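You operate a simulated robot arm through the tools that you are given. There is no shell and no other tool. Be economical: measure what you need, move in short steps, check, and stop when the job is done.

Carry out the task below with a simulated two-armed robot. There is one attempt and no reset: what you move stays moved.

## Task
Load the green tape reel on the tape machine and play it.
Fine: lock the hub, thread the tape, and latch the head cover again. Where these are worked on the way, their far stop is far enough and under half their travel is too little: head cover.

Only the result counts: the job must be done as asked and must still hold three seconds after the hand-in. Knocking over, shifting, dropping, spilling or breaking anything else fails it. A push-on lid holds only when it is set on centred and level and pressed home; a screw cap is set on level and turned clockwise until tight.

## Robot
Two 7-joint arms with two-finger parallel grippers on one trunk, on a base that drives. Base frame: it is fixed to the floor where the robot stands at the start and does not move with it; the origin is under the middle of the robot, x ahead of it, y to its left, z up. Units: mm, degrees, N and s.
The left shoulder is at the start at [60, 143, 926], the right one opposite. With the tool pointing down near the work surface each hand reaches from about 320 to 740 mm from the robot's upright axis, wherever it stands, measured 20 degrees to its own side. Places, roughly: head cover [500, -600, 800]; left hub lock [700, -400, 900]; play key of the tape machine [400, -400, 800]; red latch of the head cover [500, -700, 800]. Payload 1.57 kg a hand.
The tool frame of a hand sits at the grasp point between the pads (the TCP): z along the fingers, y along the line on which they close. The tips reach 30 mm beyond it. The gripper opens to 110 mm. The fingers are 24 mm wide and 12 mm thick; the gripper's body (48 by 112 mm) begins 78 mm behind the TCP.
Orientation is that of the tool frame in the base frame, as a unit quaternion [w, x, y, z]. With the fingers straight down and closing along the base's y, the tool's x points along the base's -x, its y along +y and its z along -z.

## Interface
- The arms move only by the tool play_rows. It takes "left_moves", "right_moves" or both (then of equal length, played together; a hand with none holds still); each is one flat list of numbers, 6 for each row, row after row: the shift along the tool's x, y, z in units of 500 mm (1.0 is 500 mm), then the turn, a rotation vector about the tool's x, y, z in units of 90 degrees (1.0 is 90 degrees). In form: [tx, ty, tz, wx, wy, wz, tx, ty, tz, wx, wy, wz, ...]. A call has 1 to 10 rows; each row is the pose to reach, as a shift and turn from the pose commanded when the call began, along the tool's axes at that moment. "left_fingers" and "right_fingers" are, for a hand that has rows, the gripper command, from -1 (fully open) to 1 (shut), values between in proportion, set as the call begins (left out, the last holds). A call with a number of a shift or a turn outside -1 to 1 is refused whole. A row lasts 0.2 s, in which the tool goes at most 50 mm and 8.6 degrees; a call with a longer step from one row to the next is refused whole, and so is a gripper value outside its range. A pose out of reach is approached as far as the arm can. The call stops where the force on the tool passes 40 N (or 10 N more than at its start, if that is more) or the arm is blocked; 0.2 s more then pass. The fingers move at their own pace (about 45 mm/s each) and stop on an object; they squeeze with about 42 N. The grip force told is the motor's: it shows also when the fingers shut on nothing. Time passes only in rows, and 0.2 s behind the last, so rows that repeat a pose let the fingers close. It gives the time, the measured TCP pose, the force on the tool (base axes), the opening and the grip force at its end, in the units of the frame above (readings bear some noise), with the torque about the TCP (base axes, N m) and any sound that the robot's microphone picked up.
- Cameras (640 x 400 px; columns grow to the right, rows downward): "scene" is now at [48.4, -24.6, 1546.1]; the picture's right is [-0.20, -0.98, -0.00], its down [-0.68, 0.14, -0.72] and it looks along [0.70, -0.14, -0.70] (base axes); focal length 275 px, centre (320, 200). "left" rides on the left gripper at [70, -16, -141] in its tool frame; the picture's right is [0.23, 0.97, 0.00], its down [-0.85, 0.20, -0.48] and it looks along [-0.47, 0.11, 0.88] (tool axes); focal length 222 px, centre (320, 200). "right" rides on the right gripper at [70, 16, -141] in its tool frame; the picture's right is [-0.23, 0.97, 0.00], its down [-0.86, -0.20, -0.48] and it looks along [-0.47, -0.11, 0.88] (tool axes); focal length 222 px, centre (320, 200). There is no depth. A picture from a camera that has moved, and an enlarged one, comes with that camera's place and axes in the base frame and with its lens. The place of the scene camera against the robot may be out by one fixed shift of up to 12 mm in any direction.
- capture(camera): a new picture of that camera. No time passes.
- slide_trunk(by): slides the trunk up (or, below 0, down) by that many mm; the arms and the scene camera ride with it, the base frame stays. It gives what a move gives, with no picture.
- base_move(legs): drives the robot by 1 to 6 legs, each [ahead, left, turn to the left] in mm, mm and degrees, along the robot's own axes; the way and the turn of a leg run together, so that a leg with both is an arc; at most 1500 mm and 180 degrees a leg. The arms and the cameras ride along, it lands a little off, and it stops where it bumps. It gives what a move gives.
- turn_head(pan, tilt): turns the head with the scene camera to pan (to the left, within 86 degrees either way) and tilt (down, from -29 to 69), counted from straight ahead of the robot. It gives what a move gives.
- zoom(camera, box): a new picture of the part [left, top, right, bottom] of that camera's present view, enlarged. No time passes.
- finish_job(): hands the job in; it is judged then, once.

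Work in short steps. Places have to be worked out from the pictures, the camera data and where the tool is seen: move nearer, look again, correct. Check each grasp and each placing, and mend what went wrong. You have 120 turns and 108 pictures in all, those below and enlarged ones among them. Open the grippers and draw the arms clear of the work before you hand the job in, unless the task says otherwise; then end with one line.

The tools are called after "Call:" by a JSON object that holds its "api" and its "payload". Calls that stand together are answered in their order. play_rows: Moves the arms, as the interface text tells. Its arguments: {"type":"object","properties":{"left_moves":{"type":"array"},"left_fingers":{"type":"number"},"right_moves":{"type":"array"},"right_fingers":{"type":"number"}},"required":[]} The other tools are called the same way: slide_trunk (by) slides the trunk up or down; base_move (legs) drives the base; turn_head (pan, tilt) turns the head that bears the scene camera; capture (camera) takes a picture; zoom (camera, box) takes an enlarged picture of a part of a camera's view; finish_job () hands the job in.

At the start:

```text
t: 0.0
left_tcp_pos: [455.2, -72.9, 1000.3]
left_ee_rot: [0.0, 0.0, 1.0, 0.0]
left_force: [0.9, 0.3, -0.1]
left_wrist_torque: [-0.04, 0.01, 0.04]
left_gripper_width: 109.9
left_gripper_force: 0.1
right_tcp_pos: [328.3, -442.4, 999.5]
right_ee_rot: [0.0, 0.0, 1.0, 0.0]
right_force: [0.1, 0.1, -0.8]
right_wrist_torque: [-0.05, -0.02, 0.0]
right_gripper_width: 110.2
right_gripper_force: 0.0
trunk travel left (down, up): [-525.0, 65.0]
robot x, y, heading: [3.5, -1.3, 0.2]
head pan, tilt: [-11.4, 44.2]
```

scene: 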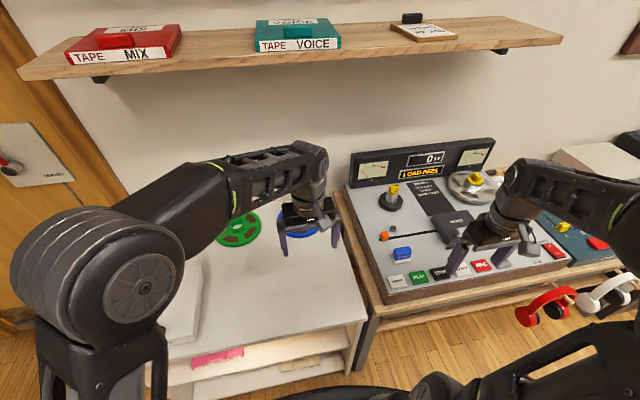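
right: 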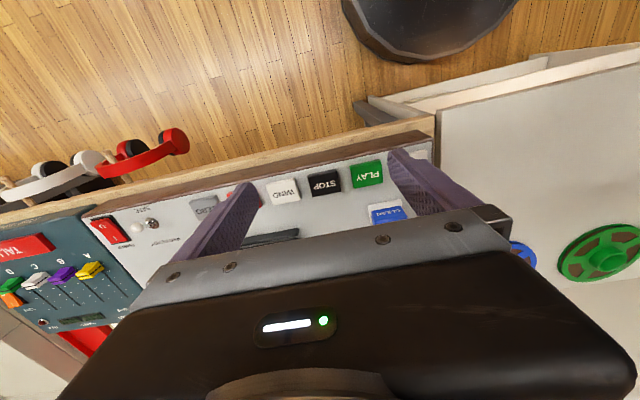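
left: 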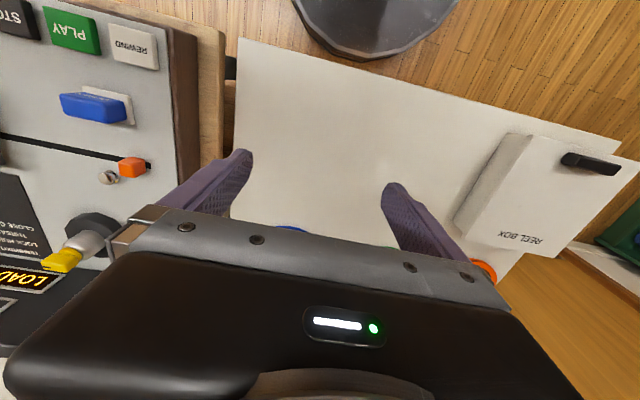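

The machine and reels are partly hidden by the arms. I zoom in on the machine and the reel table first.

Call:
{"api": "zoom", "payload": {"camera": "scene", "box": [340, 130, 580, 310]}}

Call:
{"api": "zoom", "payload": {"camera": "scene", "box": [150, 180, 390, 400]}}

```text
2.22 times, centred on (460, 220) of scene
camera zoom: at [48.4, -24.6, 1546.1], right [-0.2, -0.98, 0.0], down [-0.68, 0.14, -0.72], along [0.7, -0.14, -0.7], focal length 611 px, centre (9, 156)
```

zoom: 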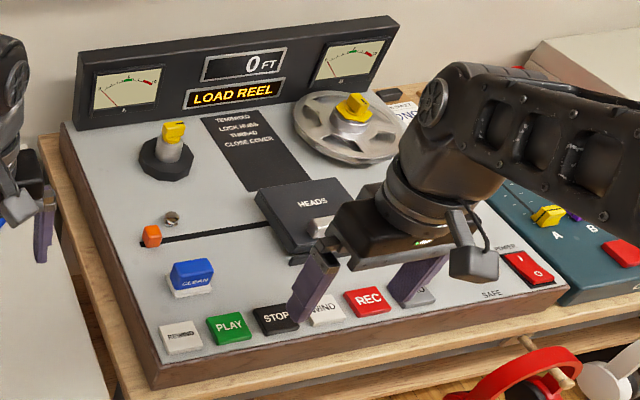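

```text
1.82 times, centred on (270, 290) of scene
camera zoom: at [48.4, -24.6, 1546.1], right [-0.2, -0.98, 0.0], down [-0.68, 0.14, -0.72], along [0.7, -0.14, -0.7], focal length 500 px, centre (411, 36)
```

zoom: 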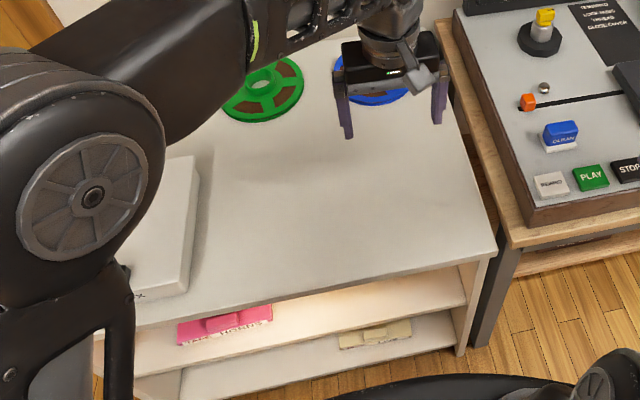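

I move the hands aside for a clear view: the left hand 250 mm to the left, the right hand back and to the left of the machine.

Call:
{"api": "play_rows", "payload": {"left_moves": [0, 0.09, 0, 0, 0, 0, 0, 0.18, 0, 0, 0, 0, 0, 0.27, 0, 0, 0, 0, 0, 0.36, 0, 0, 0, 0, 0, 0.45, 0, 0, 0, 0, 0, 0.54, 0, 0, 0, 0], "right_moves": [0, 0.06, 0, 0, 0, 0, 0, 0.12, 0, 0, 0, 0, 0, 0.18, 0, 0, 0, 0, 0, 0.24, 0, 0, 0, 0, 0, 0.32, 0, 0, 0, 0, 0, 0.38, 0, 0, 0, 0]}}

Call:
{"api": "capture", "payload": {"camera": "scene"}}

```text
t: 1.4
left_tcp_pos: [453.3, 199.0, 1000.6]
left_ee_rot: [-0.001, 0.0, 1.0, 0.0]
left_force: [0.8, 0.3, 0.1]
left_wrist_torque: [-0.03, 0.02, -0.02]
left_gripper_width: 110.0
left_gripper_force: 0.1
right_tcp_pos: [329.1, -251.9, 1000.8]
right_ee_rot: [0.0, 0.0, 1.0, 0.0]
right_force: [0.2, 0.1, -0.2]
right_wrist_torque: [0.0, 0.0, -0.03]
right_gripper_width: 110.3
right_gripper_force: 0.0
trunk travel left (down, up): [-525.0, 65.0]
robot x, y, heading: [-0.2, 3.8, 0.0]
head pan, tilt: [-11.4, 44.2]
```

```text
102 pictures are left
camera scene: at [48.2, -23.5, 1546.1], right [-0.2, -0.98, 0.0], down [-0.68, 0.14, -0.72], along [0.7, -0.14, -0.7], focal length 275 px, centre (320, 200)
```

scene: 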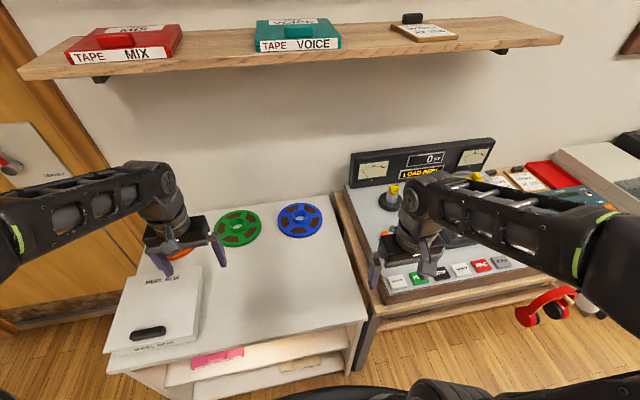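

I zoom in on the reels now and then on the machine.

Call:
{"api": "zoom", "payload": {"camera": "scene", "box": [200, 190, 340, 260]}}

Call:
{"api": "zoom", "payload": {"camera": "scene", "box": [340, 130, 500, 230]}}

```text
4.57 times, centred on (270, 225) of scene
camera zoom: at [48.2, -23.5, 1546.1], right [-0.2, -0.98, 0.0], down [-0.68, 0.14, -0.72], along [0.7, -0.14, -0.7], focal length 1257 px, centre (549, 86)
```

zoom: 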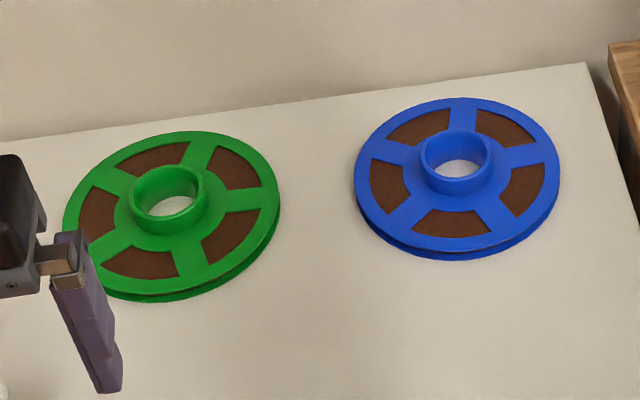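

```text
4.00 times, centred on (420, 180) of scene
camera zoom: at [48.2, -23.5, 1546.1], right [-0.2, -0.98, 0.0], down [-0.68, 0.14, -0.72], along [0.7, -0.14, -0.7], focal length 1100 px, centre (-80, 280)
```

zoom: 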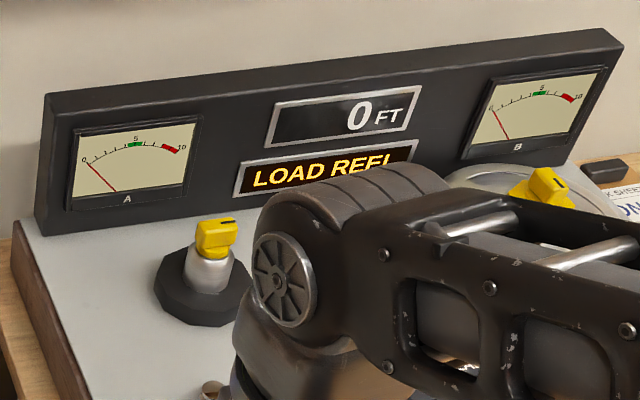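

The green reel sits at about (765, 143), just beyond reach, so I drive ahead 90 mm and take a look with the left camera.

Call:
{"api": "base_move", "payload": {"legs": [[90, 0, 0]]}}

Call:
{"api": "play_rows", "payload": {"left_moves": [-0.08, -0.02, 0, 0, 0, 0, -0.16, -0.05, 0, 0, 0, 0]}}

Call:
{"api": "capture", "payload": {"camera": "left"}}

```text
t: 2.5
left_tcp_pos: [546.0, 197.9, 998.3]
left_ee_rot: [-0.001, 0.0, 1.0, 0.0]
left_force: [0.8, 0.0, -0.7]
left_wrist_torque: [0.02, 0.06, 0.0]
left_gripper_width: 109.8
left_gripper_force: 0.1
right_tcp_pos: [421.6, -252.0, 999.6]
right_ee_rot: [-0.001, -0.001, 1.0, 0.0]
right_force: [0.0, -0.9, -0.2]
right_wrist_torque: [0.01, 0.05, -0.05]
right_gripper_width: 110.2
right_gripper_force: 0.0
trunk travel left (down, up): [-525.0, 65.0]
robot x, y, heading: [94.1, -1.8, 0.2]
head pan, tilt: [-11.4, 44.2]
```

```text
t: 3.1
left_tcp_pos: [626.6, 171.5, 1000.7]
left_ee_rot: [0.0, 0.0, 1.0, 0.0]
left_force: [0.5, 0.2, 0.5]
left_wrist_torque: [0.02, -0.02, -0.03]
left_gripper_width: 110.2
left_gripper_force: 0.1
right_tcp_pos: [420.2, -252.5, 1000.9]
right_ee_rot: [0.001, -0.001, 1.0, 0.0]
right_force: [-0.2, 0.7, 0.1]
right_wrist_torque: [-0.03, 0.02, 0.02]
right_gripper_width: 109.9
right_gripper_force: 0.1
trunk travel left (down, up): [-525.0, 65.0]
robot x, y, heading: [86.9, -0.2, -0.2]
head pan, tilt: [-11.4, 44.2]
```

```text
99 pictures are left
camera left: at [556.2, 157.8, 1141.1], right [-0.23, 0.97, 0.0], down [0.85, 0.2, 0.48], along [0.47, 0.11, -0.88], focal length 222 px, centre (320, 200)
```

left: 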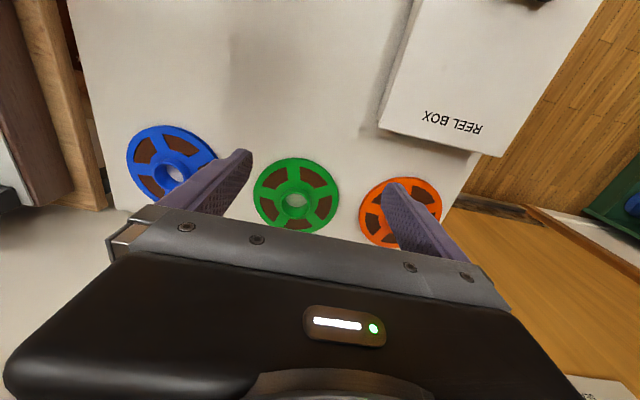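

The green reel's hub is in view, about (752, 160, 790). I go down toward it and look again.

Call:
{"api": "play_rows", "payload": {"left_moves": [-0.06, -0.005, 0.07, 0, 0, 0, -0.12, -0.01, 0.14, 0, 0, 0, -0.18, -0.02, 0.2, 0, 0, 0, -0.22, -0.02, 0.24, 0, 0, 0]}}

Call:
{"api": "capture", "payload": {"camera": "left"}}

```text
t: 4.1
left_tcp_pos: [736.0, 162.0, 878.8]
left_ee_rot: [0.0, 0.0, 1.0, 0.001]
left_force: [-0.3, -0.1, 0.3]
left_wrist_torque: [-0.01, -0.03, 0.02]
left_gripper_width: 110.0
left_gripper_force: 0.1
right_tcp_pos: [420.7, -251.8, 999.6]
right_ee_rot: [0.0, 0.0, 1.0, 0.0]
right_force: [0.1, -0.6, -0.3]
right_wrist_torque: [0.0, 0.01, 0.0]
right_gripper_width: 109.9
right_gripper_force: 0.1
trunk travel left (down, up): [-525.0, 65.0]
robot x, y, heading: [89.7, -0.7, 0.1]
head pan, tilt: [-11.4, 44.2]
```

```text
98 pictures are left
camera left: at [666.5, 148.0, 1020.3], right [-0.23, 0.97, 0.0], down [0.85, 0.2, 0.48], along [0.47, 0.11, -0.88], focal length 222 px, centre (320, 200)
```

left: 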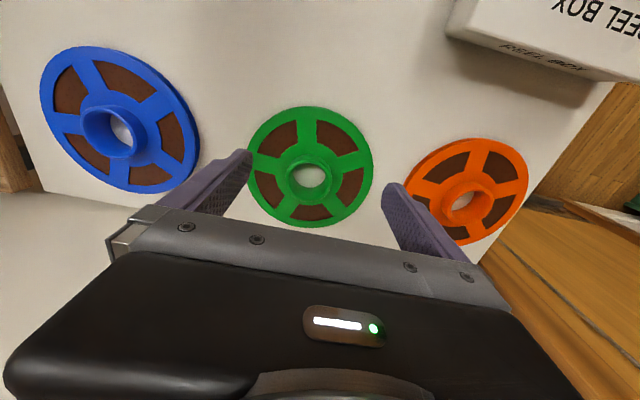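

Height still uncertain (table maybe 710–760). I go lower and compare again.

Call:
{"api": "play_rows", "payload": {"left_moves": [-0.03, -0.002, 0.07, 0, 0, 0, -0.06, -0.004, 0.14, 0, 0, 0]}}

Call:
{"api": "capture", "payload": {"camera": "left"}}

```text
t: 4.7
left_tcp_pos: [767.2, 160.8, 809.2]
left_ee_rot: [0.001, 0.0, 1.0, 0.0]
left_force: [0.7, 1.1, -0.6]
left_wrist_torque: [0.0, 0.01, 0.0]
left_gripper_width: 110.2
left_gripper_force: 0.0
right_tcp_pos: [420.6, -252.3, 1000.2]
right_ee_rot: [-0.001, 0.001, 1.0, 0.0]
right_force: [0.3, -0.3, -0.8]
right_wrist_torque: [-0.02, -0.01, 0.02]
right_gripper_width: 110.0
right_gripper_force: 0.0
trunk travel left (down, up): [-525.0, 65.0]
robot x, y, heading: [89.5, 0.5, 0.2]
head pan, tilt: [-11.4, 44.2]
```

```text
97 pictures are left
camera left: at [696.5, 146.3, 950.3], right [-0.23, 0.97, 0.0], down [0.86, 0.2, 0.48], along [0.47, 0.11, -0.88], focal length 222 px, centre (320, 200)
```

left: 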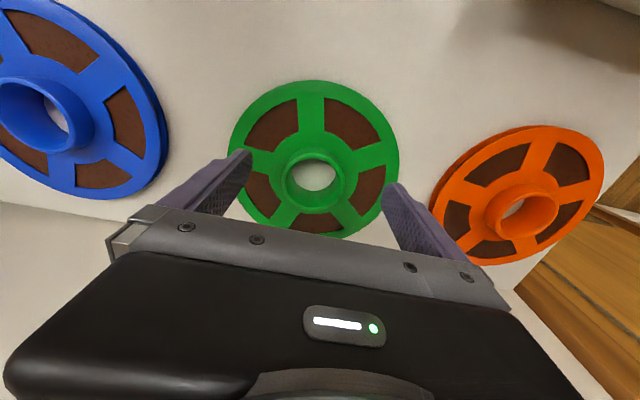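

The hub centre is almost straight under the TCP at about (768, 160), with its collar top near z 780. I lower 22 mm and look.

Call:
{"api": "play_rows", "payload": {"left_moves": [0, -0.002, 0.02, 0, 0, 0, 0, -0.002, 0.044, 0, 0, 0]}}

Call:
{"api": "capture", "payload": {"camera": "left"}}

```text
t: 5.3
left_tcp_pos: [765.9, 160.2, 786.9]
left_ee_rot: [0.0, 0.0, 1.0, 0.0]
left_force: [0.2, 0.3, 0.7]
left_wrist_torque: [0.02, 0.01, -0.01]
left_gripper_width: 109.8
left_gripper_force: 0.1
right_tcp_pos: [419.7, -252.5, 999.8]
right_ee_rot: [0.0, 0.001, 1.0, -0.001]
right_force: [-0.7, 0.8, -0.5]
right_wrist_torque: [0.01, 0.03, 0.01]
right_gripper_width: 110.2
right_gripper_force: 0.0
trunk travel left (down, up): [-525.0, 65.0]
robot x, y, heading: [89.8, -1.4, 0.1]
head pan, tilt: [-11.4, 44.2]
```

```text
96 pictures are left
camera left: at [695.5, 144.8, 928.9], right [-0.23, 0.97, 0.0], down [0.85, 0.2, 0.48], along [0.47, 0.11, -0.88], focal length 222 px, centre (320, 200)
```

left: 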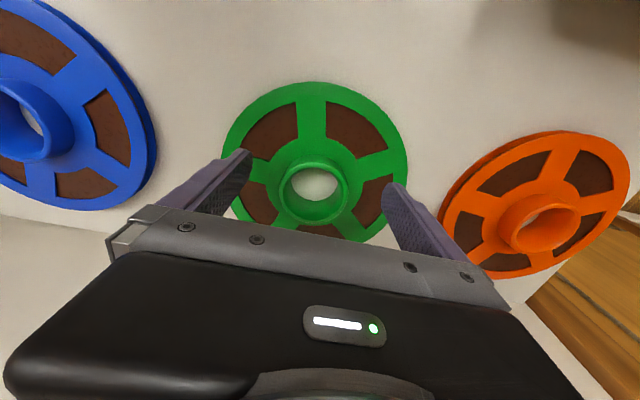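

Well centred. I descend gently until the tips touch or 16 mm.

Call:
{"api": "play_rows", "payload": {"left_moves": [0, 0, 0.008, 0, 0, 0, 0, 0, 0.016, 0, 0, 0, 0, 0, 0.024, 0, 0, 0]}}

Call:
{"api": "capture", "payload": {"camera": "left"}}

```text
t: 6.1
left_tcp_pos: [767.2, 159.3, 776.0]
left_ee_rot: [0.0, 0.001, 1.0, 0.0]
left_force: [0.2, 0.1, -0.8]
left_wrist_torque: [0.01, 0.01, 0.0]
left_gripper_width: 110.1
left_gripper_force: 0.0
right_tcp_pos: [420.6, -253.1, 1000.2]
right_ee_rot: [-0.001, 0.0, 1.0, 0.0]
right_force: [0.3, 0.0, 0.5]
right_wrist_torque: [0.0, -0.02, 0.01]
right_gripper_width: 109.8
right_gripper_force: 0.0
trunk travel left (down, up): [-525.0, 65.0]
robot x, y, heading: [89.4, -0.3, 0.1]
head pan, tilt: [-11.4, 44.2]
```

```text
95 pictures are left
camera left: at [695.3, 144.5, 916.6], right [-0.23, 0.97, 0.0], down [0.86, 0.2, 0.48], along [0.47, 0.11, -0.88], focal length 222 px, centre (320, 200)
```

left: 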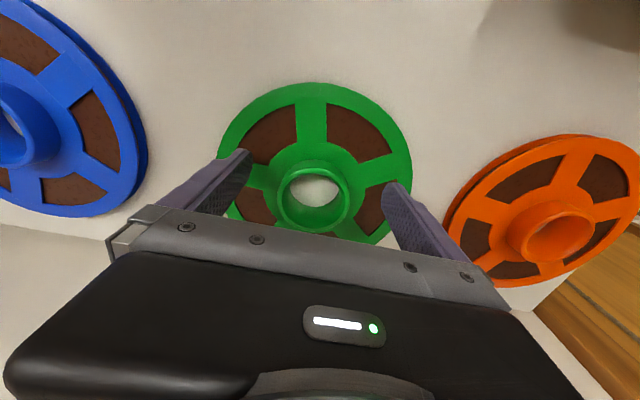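

Tips are at z 746 alongside the collar. I continue down in small steps, feeling for the flange.

Call:
{"api": "play_rows", "payload": {"left_moves": [0, 0, 0.005, 0, 0, 0, 0, 0, 0.01, 0, 0, 0, 0, 0, 0.015, 0, 0, 0, 0, 0, 0.02, 0, 0, 0]}}

Call:
{"api": "zoom", "payload": {"camera": "left", "box": [200, 60, 440, 240]}}

```text
t: 7.1
left_tcp_pos: [765.9, 158.9, 764.3]
left_ee_rot: [0.0, 0.0, 1.0, 0.0]
left_force: [-0.4, 0.3, 0.1]
left_wrist_torque: [0.0, 0.01, -0.01]
left_gripper_width: 109.9
left_gripper_force: 0.0
right_tcp_pos: [420.7, -251.7, 999.7]
right_ee_rot: [0.0, 0.0, 1.0, 0.0]
right_force: [-0.7, -0.1, 0.2]
right_wrist_torque: [0.02, 0.02, 0.01]
right_gripper_width: 110.0
right_gripper_force: 0.1
trunk travel left (down, up): [-525.0, 65.0]
robot x, y, heading: [91.5, -4.4, -0.1]
head pan, tilt: [-11.4, 44.2]
```

```text
2.22 times, centred on (320, 150) of left
camera zoom: at [695.4, 144.4, 906.7], right [-0.23, 0.97, 0.0], down [0.86, 0.2, 0.48], along [0.47, 0.11, -0.88], focal length 494 px, centre (320, 311)
```

zoom: 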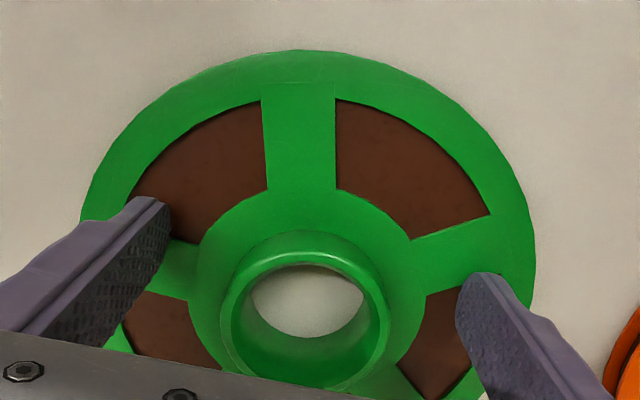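

The collar's rim is at TCP level and centred between the pads, so I close.

Call:
{"api": "play_rows", "payload": {"left_moves": [0, 0, 0, 0, 0, 0, 0, 0, 0, 0, 0, 0, 0, 0, 0, 0, 0, 0, 0, 0, 0, 0, 0, 0], "left_fingers": 1}}

Call:
{"api": "capture", "payload": {"camera": "left"}}

```text
t: 8.1
left_tcp_pos: [765.5, 158.9, 765.2]
left_ee_rot: [0.0, 0.0, 1.0, 0.0]
left_force: [0.5, -0.5, 0.3]
left_wrist_torque: [-0.07, 0.05, 0.03]
left_gripper_width: 58.8
left_gripper_force: 21.5
right_tcp_pos: [419.3, -251.9, 1001.4]
right_ee_rot: [0.001, 0.0, 1.0, 0.0]
right_force: [0.5, 0.2, -0.4]
right_wrist_torque: [0.01, -0.01, 0.0]
right_gripper_width: 109.9
right_gripper_force: 0.1
trunk travel left (down, up): [-525.0, 65.0]
robot x, y, heading: [90.3, 1.0, -0.3]
head pan, tilt: [-11.4, 44.2]
```

```text
93 pictures are left
camera left: at [695.4, 144.1, 906.9], right [-0.23, 0.97, 0.0], down [0.86, 0.2, 0.48], along [0.47, 0.11, -0.88], focal length 222 px, centre (320, 200)
```

left: 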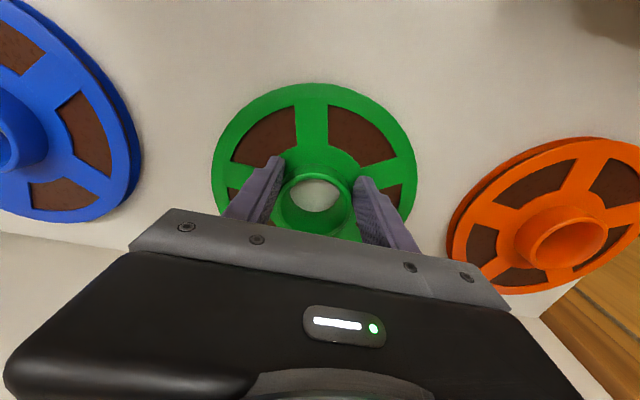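

I let the fingers finish closing and then lift a little.

Call:
{"api": "play_rows", "payload": {"left_moves": [0, 0, 0, 0, 0, 0, 0, 0, 0, 0, 0, 0, 0, 0, 0, 0, 0, 0, 0, 0, -0.06, 0, 0, 0, 0, 0, -0.14, 0, 0, 0, 0, 0, -0.22, 0, 0, 0, 0, 0, -0.3, 0, 0, 0], "left_fingers": 1}}

Call:
{"api": "capture", "payload": {"camera": "left"}}

```text
t: 9.7
left_tcp_pos: [765.8, 159.0, 914.5]
left_ee_rot: [-0.001, 0.0, 1.0, 0.0]
left_force: [-0.4, -0.5, -3.5]
left_wrist_torque: [-0.03, 0.05, 0.03]
left_gripper_width: 57.9
left_gripper_force: 42.3
right_tcp_pos: [419.3, -252.4, 1000.2]
right_ee_rot: [0.0, 0.0, 1.0, 0.0]
right_force: [-0.2, -0.2, 0.8]
right_wrist_torque: [-0.01, -0.02, -0.02]
right_gripper_width: 110.1
right_gripper_force: 0.1
trunk travel left (down, up): [-525.0, 65.0]
robot x, y, heading: [89.0, -0.4, 0.1]
head pan, tilt: [-11.4, 44.2]
```

```text
92 pictures are left
camera left: at [695.7, 143.8, 1057.1], right [-0.23, 0.97, 0.0], down [0.86, 0.2, 0.48], along [0.46, 0.11, -0.88], focal length 222 px, centre (320, 200)
```

left: 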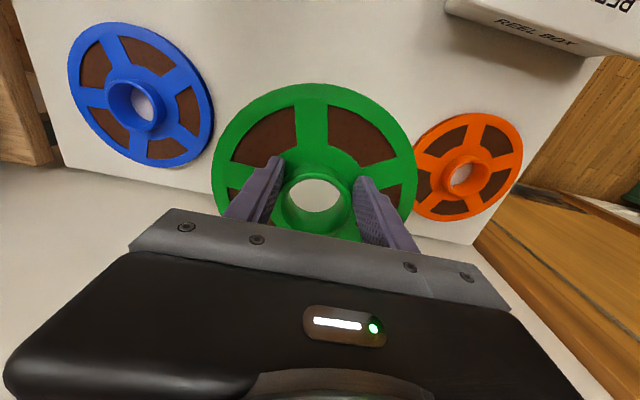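

The reel is held (3.5 N load). I lift it higher and draw it in, then drive back a bit and to the right to face the machine.

Call:
{"api": "play_rows", "payload": {"left_moves": [0, 0, -0.08, 0, 0, 0, 0.08, 0, -0.16, 0, 0, 0, 0.16, 0, -0.2, 0, 0, 0, 0.24, 0, -0.2, 0, 0, 0]}}

Call:
{"api": "base_move", "payload": {"legs": [[-60, 0, 0], [0, -430, 0]]}}

Call:
{"api": "capture", "payload": {"camera": "scene"}}

```text
refused: row 2 steps farther than a row can; nothing moved
```

```text
t: 12.9
left_tcp_pos: [706.4, -268.3, 914.7]
left_ee_rot: [0.0, -0.001, 1.0, 0.0]
left_force: [-0.3, -0.7, -2.9]
left_wrist_torque: [0.04, 0.03, -0.02]
left_gripper_width: 58.1
left_gripper_force: 41.7
right_tcp_pos: [362.4, -679.5, 999.5]
right_ee_rot: [0.0, -0.002, 1.0, 0.0]
right_force: [0.4, -0.8, -0.3]
right_wrist_torque: [0.05, -0.03, 0.04]
right_gripper_width: 109.9
right_gripper_force: 0.1
trunk travel left (down, up): [-525.0, 65.0]
robot x, y, heading: [29.3, -428.9, 0.1]
head pan, tilt: [-11.4, 44.2]
```

```text
91 pictures are left
camera scene: at [80.1, -453.2, 1546.1], right [-0.2, -0.98, 0.0], down [-0.68, 0.14, -0.72], along [0.7, -0.14, -0.7], focal length 275 px, centre (320, 200)
```

scene: 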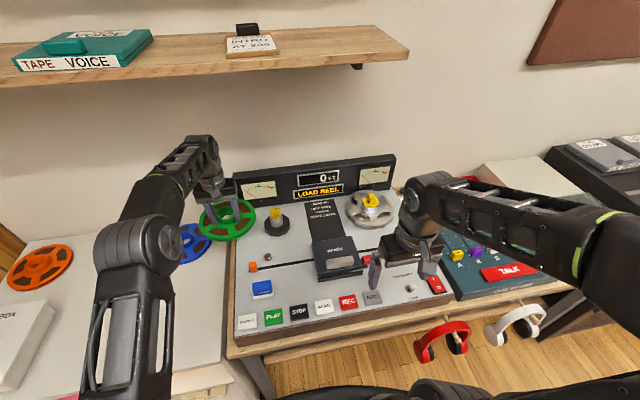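

The lift was refused but the drive went cleanly. I raise the reel 80 mm now and study the machine.

Call:
{"api": "play_rows", "payload": {"left_moves": [0, 0, -0.08, 0, 0, 0, 0, 0, -0.16, 0, 0, 0]}}

Call:
{"api": "zoom", "payload": {"camera": "scene", "box": [220, 140, 420, 265]}}

Call:
{"api": "zoom", "payload": {"camera": "scene", "box": [220, 220, 460, 370]}}

```text
t: 13.5
left_tcp_pos: [707.4, -269.1, 945.1]
left_ee_rot: [0.0, -0.002, 1.0, 0.0]
left_force: [-0.4, 1.2, -3.6]
left_wrist_torque: [0.02, 0.04, 0.0]
left_gripper_width: 57.8
left_gripper_force: 41.7
left hand out of reach, approached as far as the arm can: row 1, 2
right_tcp_pos: [361.6, -678.9, 1001.0]
right_ee_rot: [0.0, -0.001, 1.0, -0.001]
right_force: [0.5, 0.8, 0.3]
right_wrist_torque: [0.01, -0.01, -0.02]
right_gripper_width: 110.1
right_gripper_force: 0.0
trunk travel left (down, up): [-525.0, 65.0]
robot x, y, heading: [31.6, -424.3, 0.2]
head pan, tilt: [-11.4, 44.2]
```

```text
3.20 times, centred on (320, 202) of scene
camera zoom: at [80.3, -452.1, 1546.1], right [-0.2, -0.98, 0.0], down [-0.68, 0.14, -0.72], along [0.7, -0.14, -0.7], focal length 880 px, centre (320, 192)
```

zoom: 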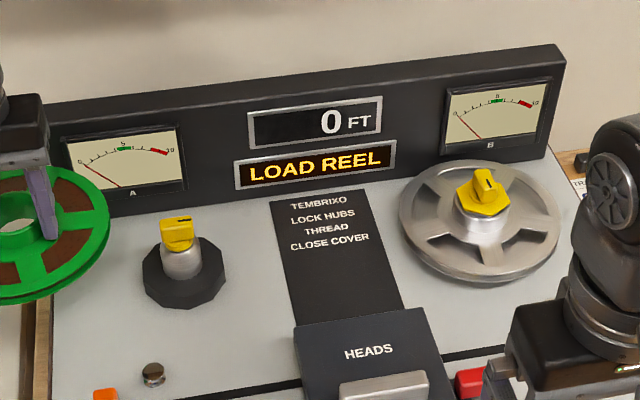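

```text
2.67 times, centred on (340, 295) of scene
camera zoom: at [80.3, -452.1, 1546.1], right [-0.2, -0.98, 0.0], down [-0.68, 0.14, -0.72], along [0.7, -0.14, -0.7], focal length 733 px, centre (267, -53)
```

zoom: 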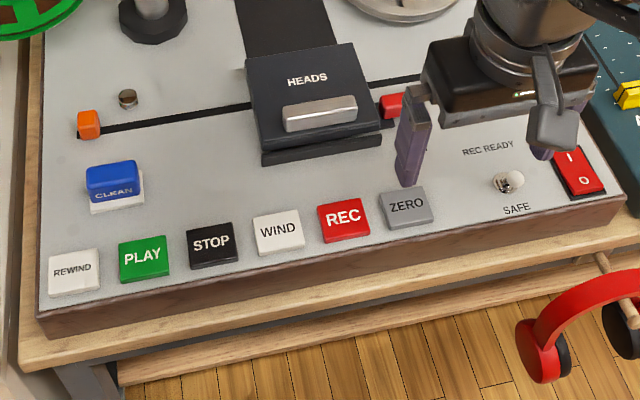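

I pull the left hand in and raise it, so I can drive closer with room to spare; then I take a left-camera view of the hub.

Call:
{"api": "play_rows", "payload": {"left_moves": [0.08, 0, -0.04, 0, 0, 0, 0.16, 0, -0.08, 0, 0, 0, 0.2, 0, -0.08, 0, 0, 0]}}

Call:
{"api": "base_move", "payload": {"legs": [[60, 0, 0]]}}

Call:
{"api": "capture", "payload": {"camera": "left"}}

Call:
{"api": "capture", "payload": {"camera": "scene"}}

```text
t: 14.3
left_tcp_pos: [605.6, -269.7, 985.2]
left_ee_rot: [0.0, -0.002, 1.0, 0.0]
left_force: [-0.1, -0.9, -3.7]
left_wrist_torque: [-0.01, 0.05, 0.01]
left_gripper_width: 57.9
left_gripper_force: 41.9
right_tcp_pos: [361.6, -678.6, 1000.9]
right_ee_rot: [0.0, -0.001, 1.0, 0.0]
right_force: [0.0, -0.2, 0.3]
right_wrist_torque: [-0.02, -0.02, 0.0]
right_gripper_width: 109.8
right_gripper_force: 0.1
trunk travel left (down, up): [-525.0, 65.0]
robot x, y, heading: [30.8, -428.3, 0.1]
head pan, tilt: [-11.4, 44.2]
```

```text
t: 15.3
left_tcp_pos: [667.5, -269.0, 984.5]
left_ee_rot: [-0.002, 0.0, 1.0, 0.0]
left_force: [1.3, -0.2, -4.3]
left_wrist_torque: [0.01, 0.08, 0.0]
left_gripper_width: 58.0
left_gripper_force: 42.2
right_tcp_pos: [422.6, -678.9, 1000.3]
right_ee_rot: [0.0, -0.002, 1.0, 0.0]
right_force: [0.5, 0.3, -1.0]
right_wrist_torque: [-0.01, 0.04, 0.0]
right_gripper_width: 109.8
right_gripper_force: 0.1
trunk travel left (down, up): [-525.0, 65.0]
robot x, y, heading: [93.4, -428.4, 0.1]
head pan, tilt: [-11.4, 44.2]
```

```text
88 pictures are left
camera left: at [598.1, -283.6, 1126.1], right [-0.23, 0.97, 0.0], down [0.86, 0.2, 0.48], along [0.46, 0.11, -0.88], focal length 222 px, centre (320, 200)
```

left: 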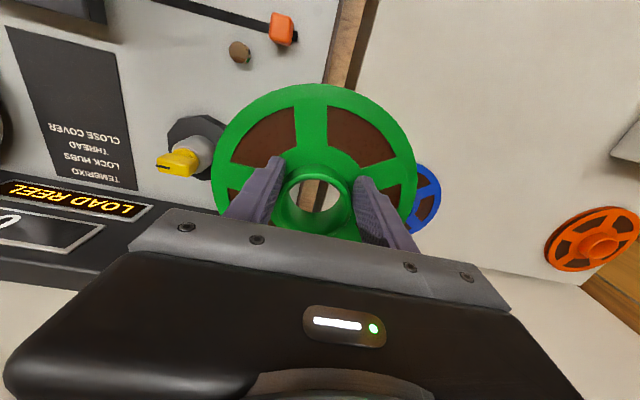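

```text
87 pictures are left
camera scene: at [142.1, -452.2, 1546.0], right [-0.2, -0.98, 0.0], down [-0.68, 0.14, -0.72], along [0.7, -0.14, -0.7], focal length 275 px, centre (320, 200)
```

scene: 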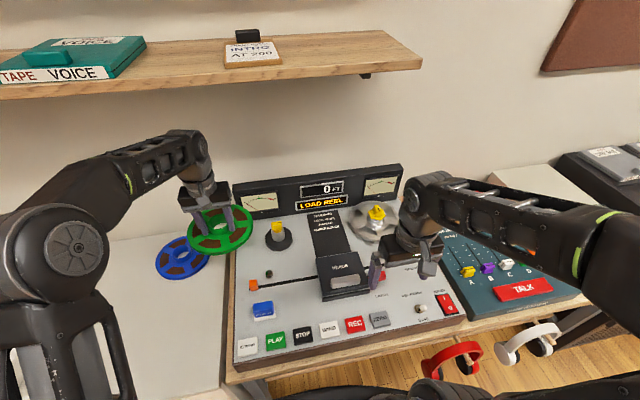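

I move the left hand 80 mm further left and bring the right hand's camera over the left hub to measure it.

Call:
{"api": "play_rows", "payload": {"left_moves": [0, 0.04, 0, 0, 0, 0, 0, 0.08, 0, 0, 0, 0, 0, 0.12, 0, 0, 0, 0, 0, 0.16, 0, 0, 0, 0, 0, 0.16, 0, 0, 0, 0, 0, 0.16, 0, 0, 0, 0, 0, 0.16, 0, 0, 0, 0, 0, 0.16, 0, 0, 0, 0], "right_moves": [-0.05, 0.06, 0, 0, 0, 0, -0.1, 0.12, 0, 0, 0, 0, -0.15, 0.18, 0, 0, 0, 0, -0.2, 0.24, 0, 0, 0, 0, -0.25, 0.3, 0, 0, 0, 0, -0.3, 0.37, 0, 0, 0, 0, -0.35, 0.44, 0, 0, 0, 0, -0.4, 0.51, 0, 0, 0, 0]}}

Call:
{"api": "capture", "payload": {"camera": "right"}}

```text
t: 17.1
left_tcp_pos: [666.9, -188.7, 984.1]
left_ee_rot: [-0.001, -0.001, 1.0, -0.001]
left_force: [0.4, -0.4, -4.0]
left_wrist_torque: [-0.04, 0.07, -0.01]
left_gripper_width: 57.7
left_gripper_force: 41.9
right_tcp_pos: [621.3, -423.5, 999.5]
right_ee_rot: [0.0, -0.001, 1.0, -0.001]
right_force: [0.3, 0.6, 0.7]
right_wrist_torque: [0.02, 0.0, 0.03]
right_gripper_width: 110.1
right_gripper_force: 0.2
trunk travel left (down, up): [-525.0, 65.0]
robot x, y, heading: [93.6, -428.1, -0.0]
head pan, tilt: [-11.4, 44.2]
```

```text
86 pictures are left
camera right: at [552.7, -406.2, 1142.1], right [0.23, 0.97, 0.0], down [0.86, -0.2, 0.48], along [0.46, -0.11, -0.88], focal length 222 px, centre (320, 200)
```

right: 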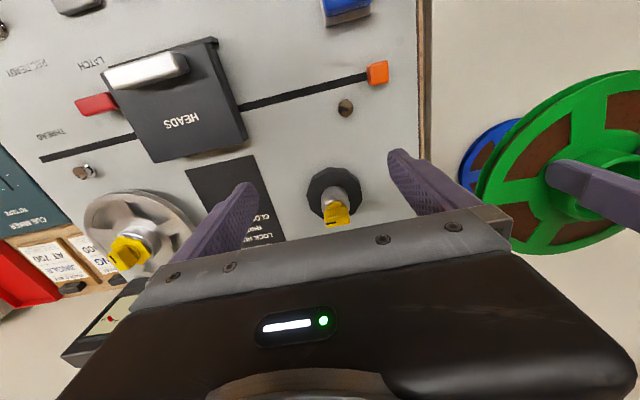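

A good overhead view. I zoom on the hub, and on the heads area for the latch and thread marks.

Call:
{"api": "zoom", "payload": {"camera": "right", "box": [280, 150, 400, 240]}}

Call:
{"api": "zoom", "payload": {"camera": "right", "box": [0, 0, 240, 180]}}

```text
4.44 times, centred on (340, 195) of right
camera zoom: at [552.7, -406.2, 1142.1], right [0.23, 0.97, 0.0], down [0.86, -0.2, 0.48], along [0.46, -0.11, -0.88], focal length 987 px, centre (231, 222)
```

zoom: 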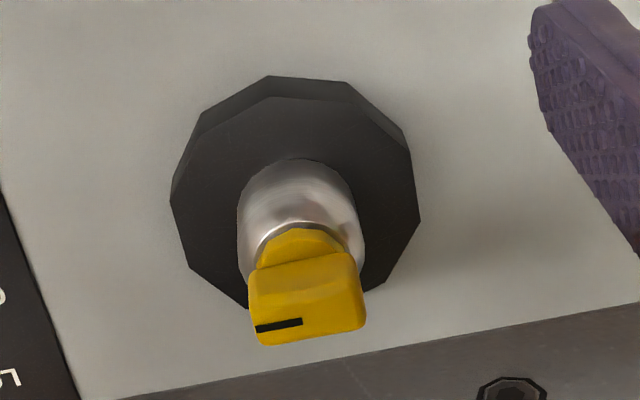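

```text
2.22 times, centred on (120, 90) of right
camera zoom: at [552.7, -406.2, 1142.1], right [0.23, 0.97, 0.0], down [0.86, -0.2, 0.48], along [0.46, -0.11, -0.88], focal length 494 px, centre (764, 444)
```

zoom: 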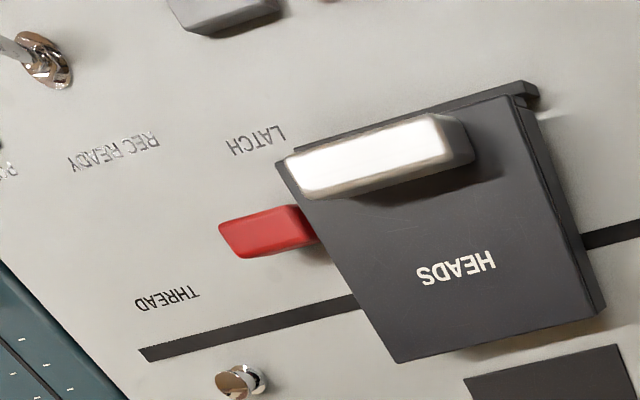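

Hub at roughly (713, -420). I move the right hand closer for a second sight line to get the height.

Call:
{"api": "play_rows", "payload": {"right_moves": [-0.07, 0, 0.04, 0, 0, 0, -0.14, 0, 0.08, 0, 0, 0, -0.18, 0.006, 0.11, 0, 0, 0]}}

Call:
{"api": "zoom", "payload": {"camera": "right", "box": [240, 120, 400, 240]}}

```text
t: 17.9
left_tcp_pos: [668.8, -188.9, 984.8]
left_ee_rot: [-0.001, -0.001, 1.0, 0.0]
left_force: [0.9, 0.5, -4.9]
left_wrist_torque: [-0.03, 0.11, 0.02]
left_gripper_width: 57.9
left_gripper_force: 41.7
right_tcp_pos: [711.4, -419.1, 944.5]
right_ee_rot: [-0.001, -0.002, 1.0, 0.0]
right_force: [0.4, -0.5, 1.0]
right_wrist_torque: [-0.02, -0.02, 0.02]
right_gripper_width: 110.0
right_gripper_force: 0.1
trunk travel left (down, up): [-525.0, 65.0]
robot x, y, heading: [91.4, -425.9, 0.2]
head pan, tilt: [-11.4, 44.2]
```

```text
3.33 times, centred on (320, 180) of right
camera zoom: at [642.4, -402.7, 1087.1], right [0.22, 0.97, 0.0], down [0.86, -0.2, 0.48], along [0.47, -0.11, -0.88], focal length 740 px, centre (320, 267)
```

zoom: 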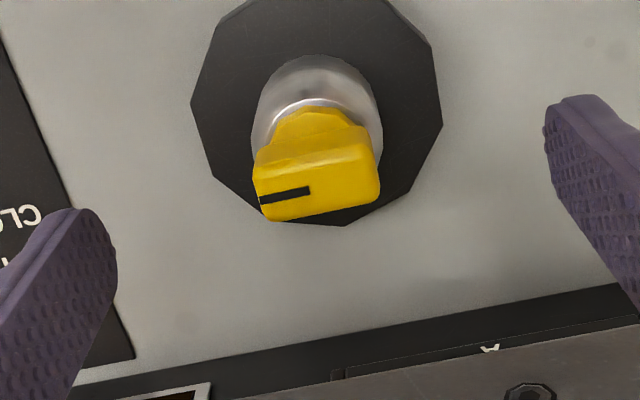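

Estimate: hub axis (723, -421.5), knob top z≈880. I lower the open right hand around the knob to check directly against the TCP.

Call:
{"api": "play_rows", "payload": {"right_moves": [-0.012, -0.003, 0.06, 0, 0, 0, -0.024, -0.005, 0.12, 0, 0, 0]}}

Call:
{"api": "capture", "payload": {"camera": "right"}}

```text
t: 18.5
left_tcp_pos: [665.9, -187.8, 985.8]
left_ee_rot: [-0.001, 0.0, 1.0, 0.0]
left_force: [-1.3, -0.1, -3.2]
left_wrist_torque: [0.02, 0.11, 0.01]
left_gripper_width: 57.6
left_gripper_force: 41.9
right_tcp_pos: [723.9, -423.8, 885.0]
right_ee_rot: [0.0, 0.0, 1.0, 0.0]
right_force: [-0.3, 0.5, 0.4]
right_wrist_torque: [-0.01, 0.01, -0.02]
right_gripper_width: 109.7
right_gripper_force: 0.0
trunk travel left (down, up): [-525.0, 65.0]
robot x, y, heading: [90.0, -429.3, -0.1]
head pan, tilt: [-11.4, 44.2]
```

```text
82 pictures are left
camera right: at [654.0, -406.2, 1027.3], right [0.22, 0.97, 0.0], down [0.86, -0.2, 0.48], along [0.47, -0.11, -0.88], focal length 222 px, centre (320, 200)
```

right: 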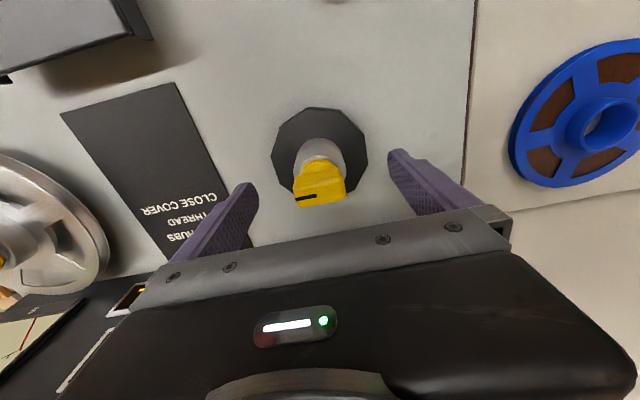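

Consistent: hub axis ≈ (719.5, -422), plate top z≈825, knob top ≈887. Now I check how the reel sits in the left grip.

Call:
{"api": "zoom", "payload": {"camera": "left", "box": [200, 70, 440, 250]}}

```text
2.22 times, centred on (320, 160) of left
camera zoom: at [596.7, -203.9, 1127.6], right [-0.23, 0.97, 0.0], down [0.86, 0.2, 0.48], along [0.46, 0.11, -0.88], focal length 494 px, centre (320, 289)
```

zoom: 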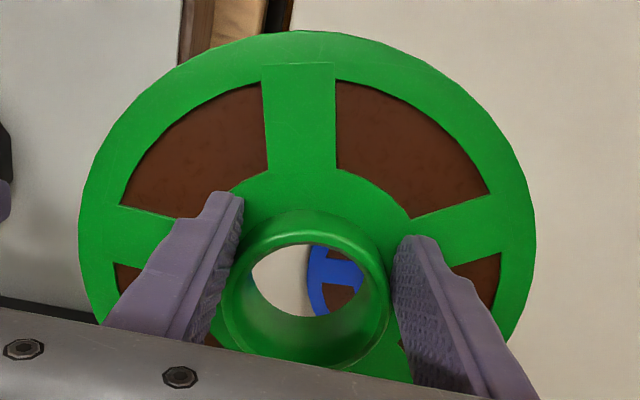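

The reel sits about 13 mm ahead of the TCP in the grip with its rim ~14 mm below it, so the TCP must go to about x = 706. I clear the right hand away first.

Call:
{"api": "play_rows", "payload": {"right_moves": [0, 0, -0.08, 0, 0, 0, 0, 0, -0.16, 0, 0, 0, 0, 0, -0.23, 0, 0, 0, 0.05, -0.07, -0.23, 0, 0, 0, 0.1, -0.14, -0.23, 0, 0, 0, 0.15, -0.21, -0.23, 0, 0, 0, 0.2, -0.28, -0.23, 0, 0, 0, 0.26, -0.35, -0.23, 0, 0, 0, 0.32, -0.42, -0.23, 0, 0, 0, 0.38, -0.49, -0.23, 0, 0, 0]}}

Call:
{"api": "play_rows", "payload": {"left_moves": [-0.01, -0.08, -0.02, 0, 0, 0, -0.02, -0.16, -0.02, 0, 0, 0, -0.03, -0.24, -0.02, 0, 0, 0, -0.04, -0.32, -0.02, 0, 0, 0, -0.06, -0.4, -0.01, 0, 0, 0, -0.079, -0.466, 0, 0, 0, 0]}}

Call:
{"api": "capture", "payload": {"camera": "left"}}

Call:
{"api": "capture", "payload": {"camera": "scene"}}

```text
t: 20.7
left_tcp_pos: [666.3, -189.3, 987.2]
left_ee_rot: [0.0, 0.0, 1.0, 0.0]
left_force: [0.6, 0.4, -2.9]
left_wrist_torque: [0.0, 0.03, -0.02]
left_gripper_width: 57.9
left_gripper_force: 41.5
right_tcp_pos: [532.0, -668.7, 999.3]
right_ee_rot: [0.001, -0.001, 1.0, 0.0]
right_force: [-0.8, -0.6, -0.8]
right_wrist_torque: [0.01, -0.06, -0.02]
right_gripper_width: 110.0
right_gripper_force: 0.1
right hand out of reach, approached as far as the arm can: row 3
trunk travel left (down, up): [-525.0, 65.0]
robot x, y, heading: [92.5, -429.8, 0.5]
head pan, tilt: [-11.4, 44.2]
```

```text
t: 22.1
left_tcp_pos: [704.8, -423.1, 985.9]
left_ee_rot: [-0.003, -0.001, 1.0, 0.0]
left_force: [-7.5, -0.2, -6.2]
left_wrist_torque: [-0.01, 0.71, -0.06]
left_gripper_width: 57.5
left_gripper_force: 41.7
right_tcp_pos: [532.9, -667.9, 1000.3]
right_ee_rot: [-0.001, -0.001, 1.0, 0.0]
right_force: [-0.6, 0.7, -0.8]
right_wrist_torque: [-0.03, 0.01, 0.01]
right_gripper_width: 109.8
right_gripper_force: 0.1
trunk travel left (down, up): [-525.0, 65.0]
robot x, y, heading: [90.8, -429.6, 0.2]
head pan, tilt: [-11.4, 44.2]
```

```text
80 pictures are left
camera left: at [635.3, -438.1, 1127.1], right [-0.23, 0.97, 0.0], down [0.86, 0.2, 0.47], along [0.46, 0.11, -0.88], focal length 222 px, centre (320, 200)
```

left: 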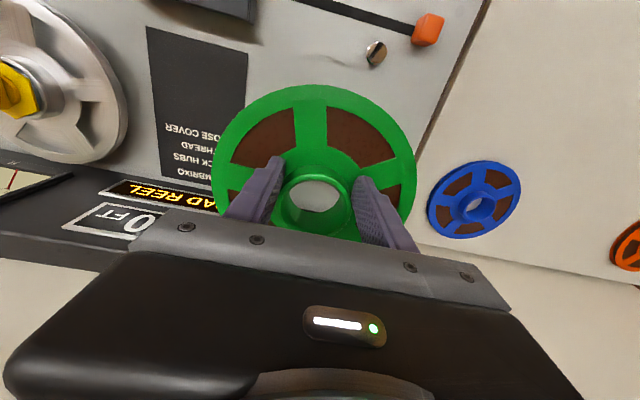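

```text
79 pictures are left
camera scene: at [139.0, -452.7, 1546.1], right [-0.2, -0.98, 0.0], down [-0.68, 0.14, -0.72], along [0.7, -0.14, -0.7], focal length 275 px, centre (320, 200)
```

scene: 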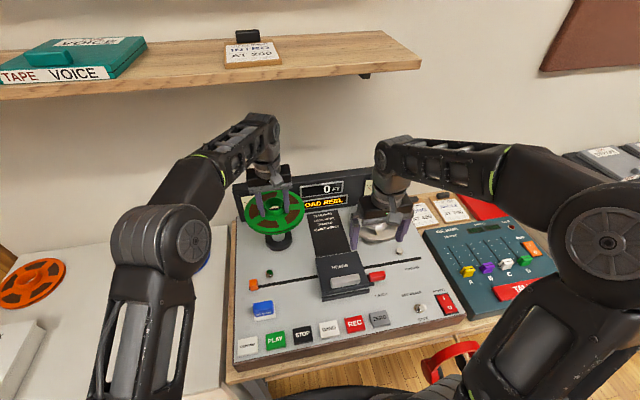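

There is a -7.5 N force in x: the reel or the hand may be touching something. I zoom in to see.

Call:
{"api": "zoom", "payload": {"camera": "scene", "box": [220, 100, 340, 260]}}

Call:
{"api": "zoom", "payload": {"camera": "left", "box": [180, 70, 460, 250]}}

```text
2.50 times, centred on (280, 180) of scene
camera zoom: at [139.0, -452.7, 1546.1], right [-0.2, -0.98, 0.0], down [-0.68, 0.14, -0.72], along [0.7, -0.14, -0.7], focal length 687 px, centre (420, 250)
```

zoom: 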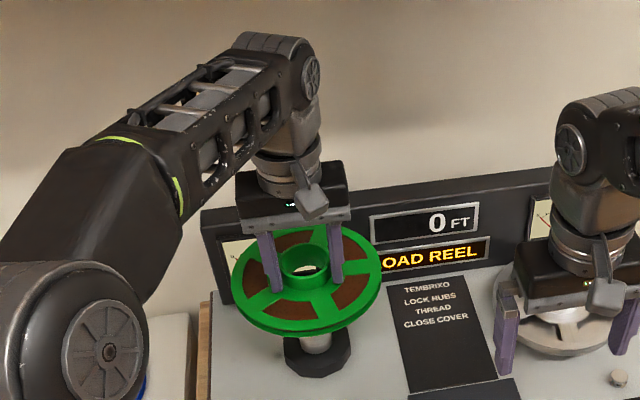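

```text
2.22 times, centred on (320, 160) of left
camera zoom: at [635.3, -438.1, 1127.1], right [-0.23, 0.97, 0.0], down [0.86, 0.2, 0.47], along [0.46, 0.11, -0.88], focal length 494 px, centre (320, 289)
```

zoom: 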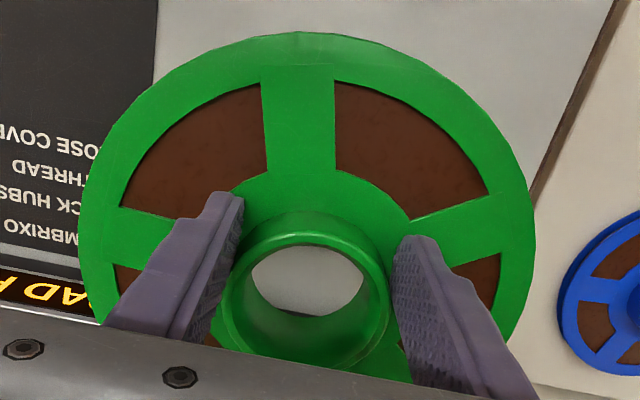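

The reel's front edge seems to press lightly on something. I back off 8 mm in x and read the force.

Call:
{"api": "play_rows", "payload": {"left_moves": [0.016, 0, 0, 0, 0, 0, 0.016, 0, 0, 0, 0, 0]}}

Call:
{"api": "zoom", "payload": {"camera": "left", "box": [180, 70, 460, 250]}}

```text
t: 22.7
left_tcp_pos: [699.1, -422.7, 985.7]
left_ee_rot: [0.0, -0.002, 1.0, -0.001]
left_force: [-0.6, 0.5, -3.1]
left_wrist_torque: [-0.03, 0.09, -0.03]
left_gripper_width: 57.6
left_gripper_force: 41.6
right_tcp_pos: [533.3, -669.3, 999.5]
right_ee_rot: [0.001, 0.0, 1.0, 0.0]
right_force: [-0.1, 0.0, 0.6]
right_wrist_torque: [0.01, 0.02, 0.01]
right_gripper_width: 110.1
right_gripper_force: 0.1
trunk travel left (down, up): [-525.0, 65.0]
robot x, y, heading: [89.3, -430.1, -0.1]
head pan, tilt: [-11.4, 44.2]
```

```text
2.22 times, centred on (320, 160) of left
camera zoom: at [628.9, -437.2, 1127.4], right [-0.23, 0.97, 0.0], down [0.85, 0.2, 0.48], along [0.47, 0.11, -0.88], focal length 494 px, centre (320, 289)
```

zoom: 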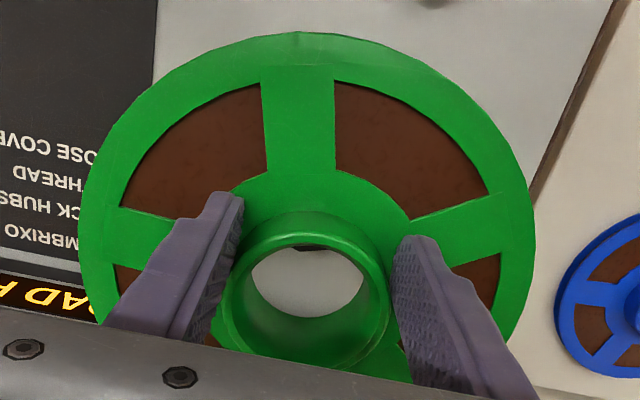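

Force vanished after backing off. I step forward 4 mm slowly to find out if it's contact.

Call:
{"api": "play_rows", "payload": {"left_moves": [-0.006, 0, 0, 0, 0, 0, -0.012, 0, 0, 0, 0, 0, -0.012, 0, 0, 0, 0, 0]}}

Call:
{"api": "turn_head", "payload": {"pan": 10, "tilt": 44}}

Call:
{"api": "zoom", "payload": {"camera": "scene", "box": [280, 100, 480, 240]}}

```text
t: 23.5
left_tcp_pos: [703.9, -421.6, 985.8]
left_ee_rot: [0.0, -0.001, 1.0, 0.0]
left_force: [0.3, -0.1, -2.4]
left_wrist_torque: [-0.03, 0.04, 0.01]
left_gripper_width: 57.7
left_gripper_force: 42.3
right_tcp_pos: [532.9, -668.3, 999.8]
right_ee_rot: [0.0, -0.002, 1.0, 0.0]
right_force: [-0.4, -0.8, -0.5]
right_wrist_torque: [0.03, 0.02, 0.0]
right_gripper_width: 110.1
right_gripper_force: 0.0
trunk travel left (down, up): [-525.0, 65.0]
robot x, y, heading: [90.7, -427.5, 0.2]
head pan, tilt: [-11.4, 44.2]
```

```text
t: 24.3
left_tcp_pos: [704.4, -422.2, 985.1]
left_ee_rot: [0.0, 0.0, 1.0, 0.0]
left_force: [1.4, 0.8, -4.0]
left_wrist_torque: [0.01, 0.07, 0.01]
left_gripper_width: 57.7
left_gripper_force: 42.1
right_tcp_pos: [533.4, -669.1, 1001.7]
right_ee_rot: [0.0, -0.002, 1.0, 0.0]
right_force: [-0.3, -1.3, 0.2]
right_wrist_torque: [-0.04, 0.03, -0.03]
right_gripper_width: 110.0
right_gripper_force: 0.0
trunk travel left (down, up): [-525.0, 65.0]
robot x, y, heading: [92.2, -425.0, 0.2]
head pan, tilt: [10.0, 44.0]
```

```text
2.86 times, centred on (380, 170) of scene
camera zoom: at [140.6, -421.9, 1546.3], right [0.18, -0.98, 0.0], down [-0.68, -0.12, -0.72], along [0.71, 0.13, -0.69], focal length 785 px, centre (149, 286)
```

zoom: 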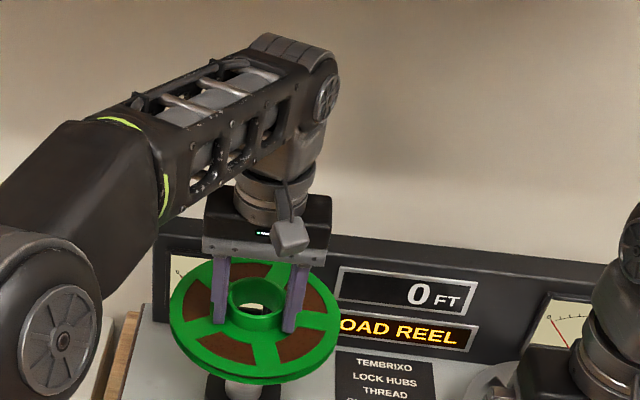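

No contact now. I shift 2 mm forward and descend 30 mm, then look through the reel's hole for the yellow knob.

Call:
{"api": "play_rows", "payload": {"left_moves": [-0.004, 0, 0.02, 0, 0, 0, -0.004, 0, 0.04, 0, 0, 0, -0.004, 0, 0.06, 0, 0, 0]}}

Call:
{"api": "zoom", "payload": {"camera": "left", "box": [220, 100, 420, 250]}}

Call:
{"api": "zoom", "payload": {"camera": "scene", "box": [310, 160, 430, 250]}}

```text
t: 25.1
left_tcp_pos: [704.3, -422.1, 955.8]
left_ee_rot: [0.0, -0.001, 1.0, 0.001]
left_force: [-11.9, 0.5, 0.0]
left_wrist_torque: [-0.02, 0.08, -0.13]
left_gripper_width: 57.6
left_gripper_force: 41.9
right_tcp_pos: [530.9, -668.7, 1000.7]
right_ee_rot: [0.0, -0.002, 1.0, 0.0]
right_force: [0.6, 0.8, 0.3]
right_wrist_torque: [0.0, 0.02, 0.0]
right_gripper_width: 109.4
right_gripper_force: 0.0
trunk travel left (down, up): [-525.0, 65.0]
robot x, y, heading: [94.7, -425.9, 0.1]
head pan, tilt: [10.0, 44.0]
```

```text
2.67 times, centred on (320, 175) of left
camera zoom: at [634.3, -436.9, 1097.2], right [-0.23, 0.97, 0.0], down [0.86, 0.2, 0.48], along [0.46, 0.11, -0.88], focal length 592 px, centre (320, 267)
```

zoom: 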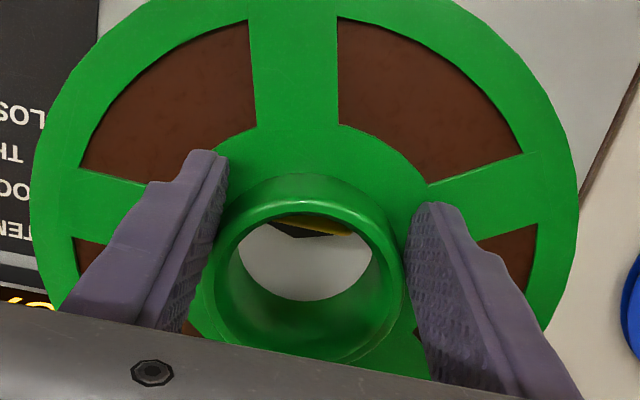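

```text
4.44 times, centred on (370, 205) of scene
camera zoom: at [138.5, -421.9, 1546.5], right [0.18, -0.98, 0.0], down [-0.68, -0.12, -0.72], along [0.71, 0.13, -0.69], focal length 1222 px, centre (98, 178)
```

zoom: 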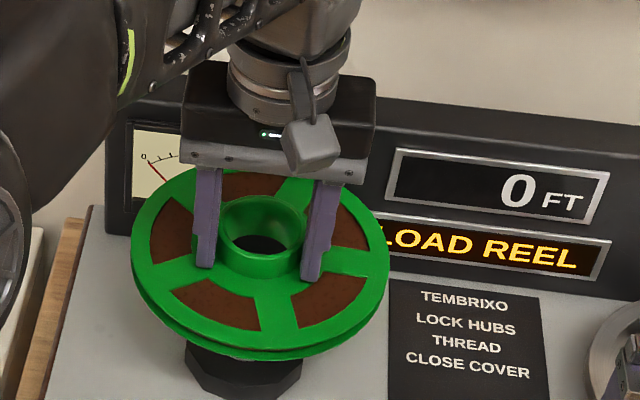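

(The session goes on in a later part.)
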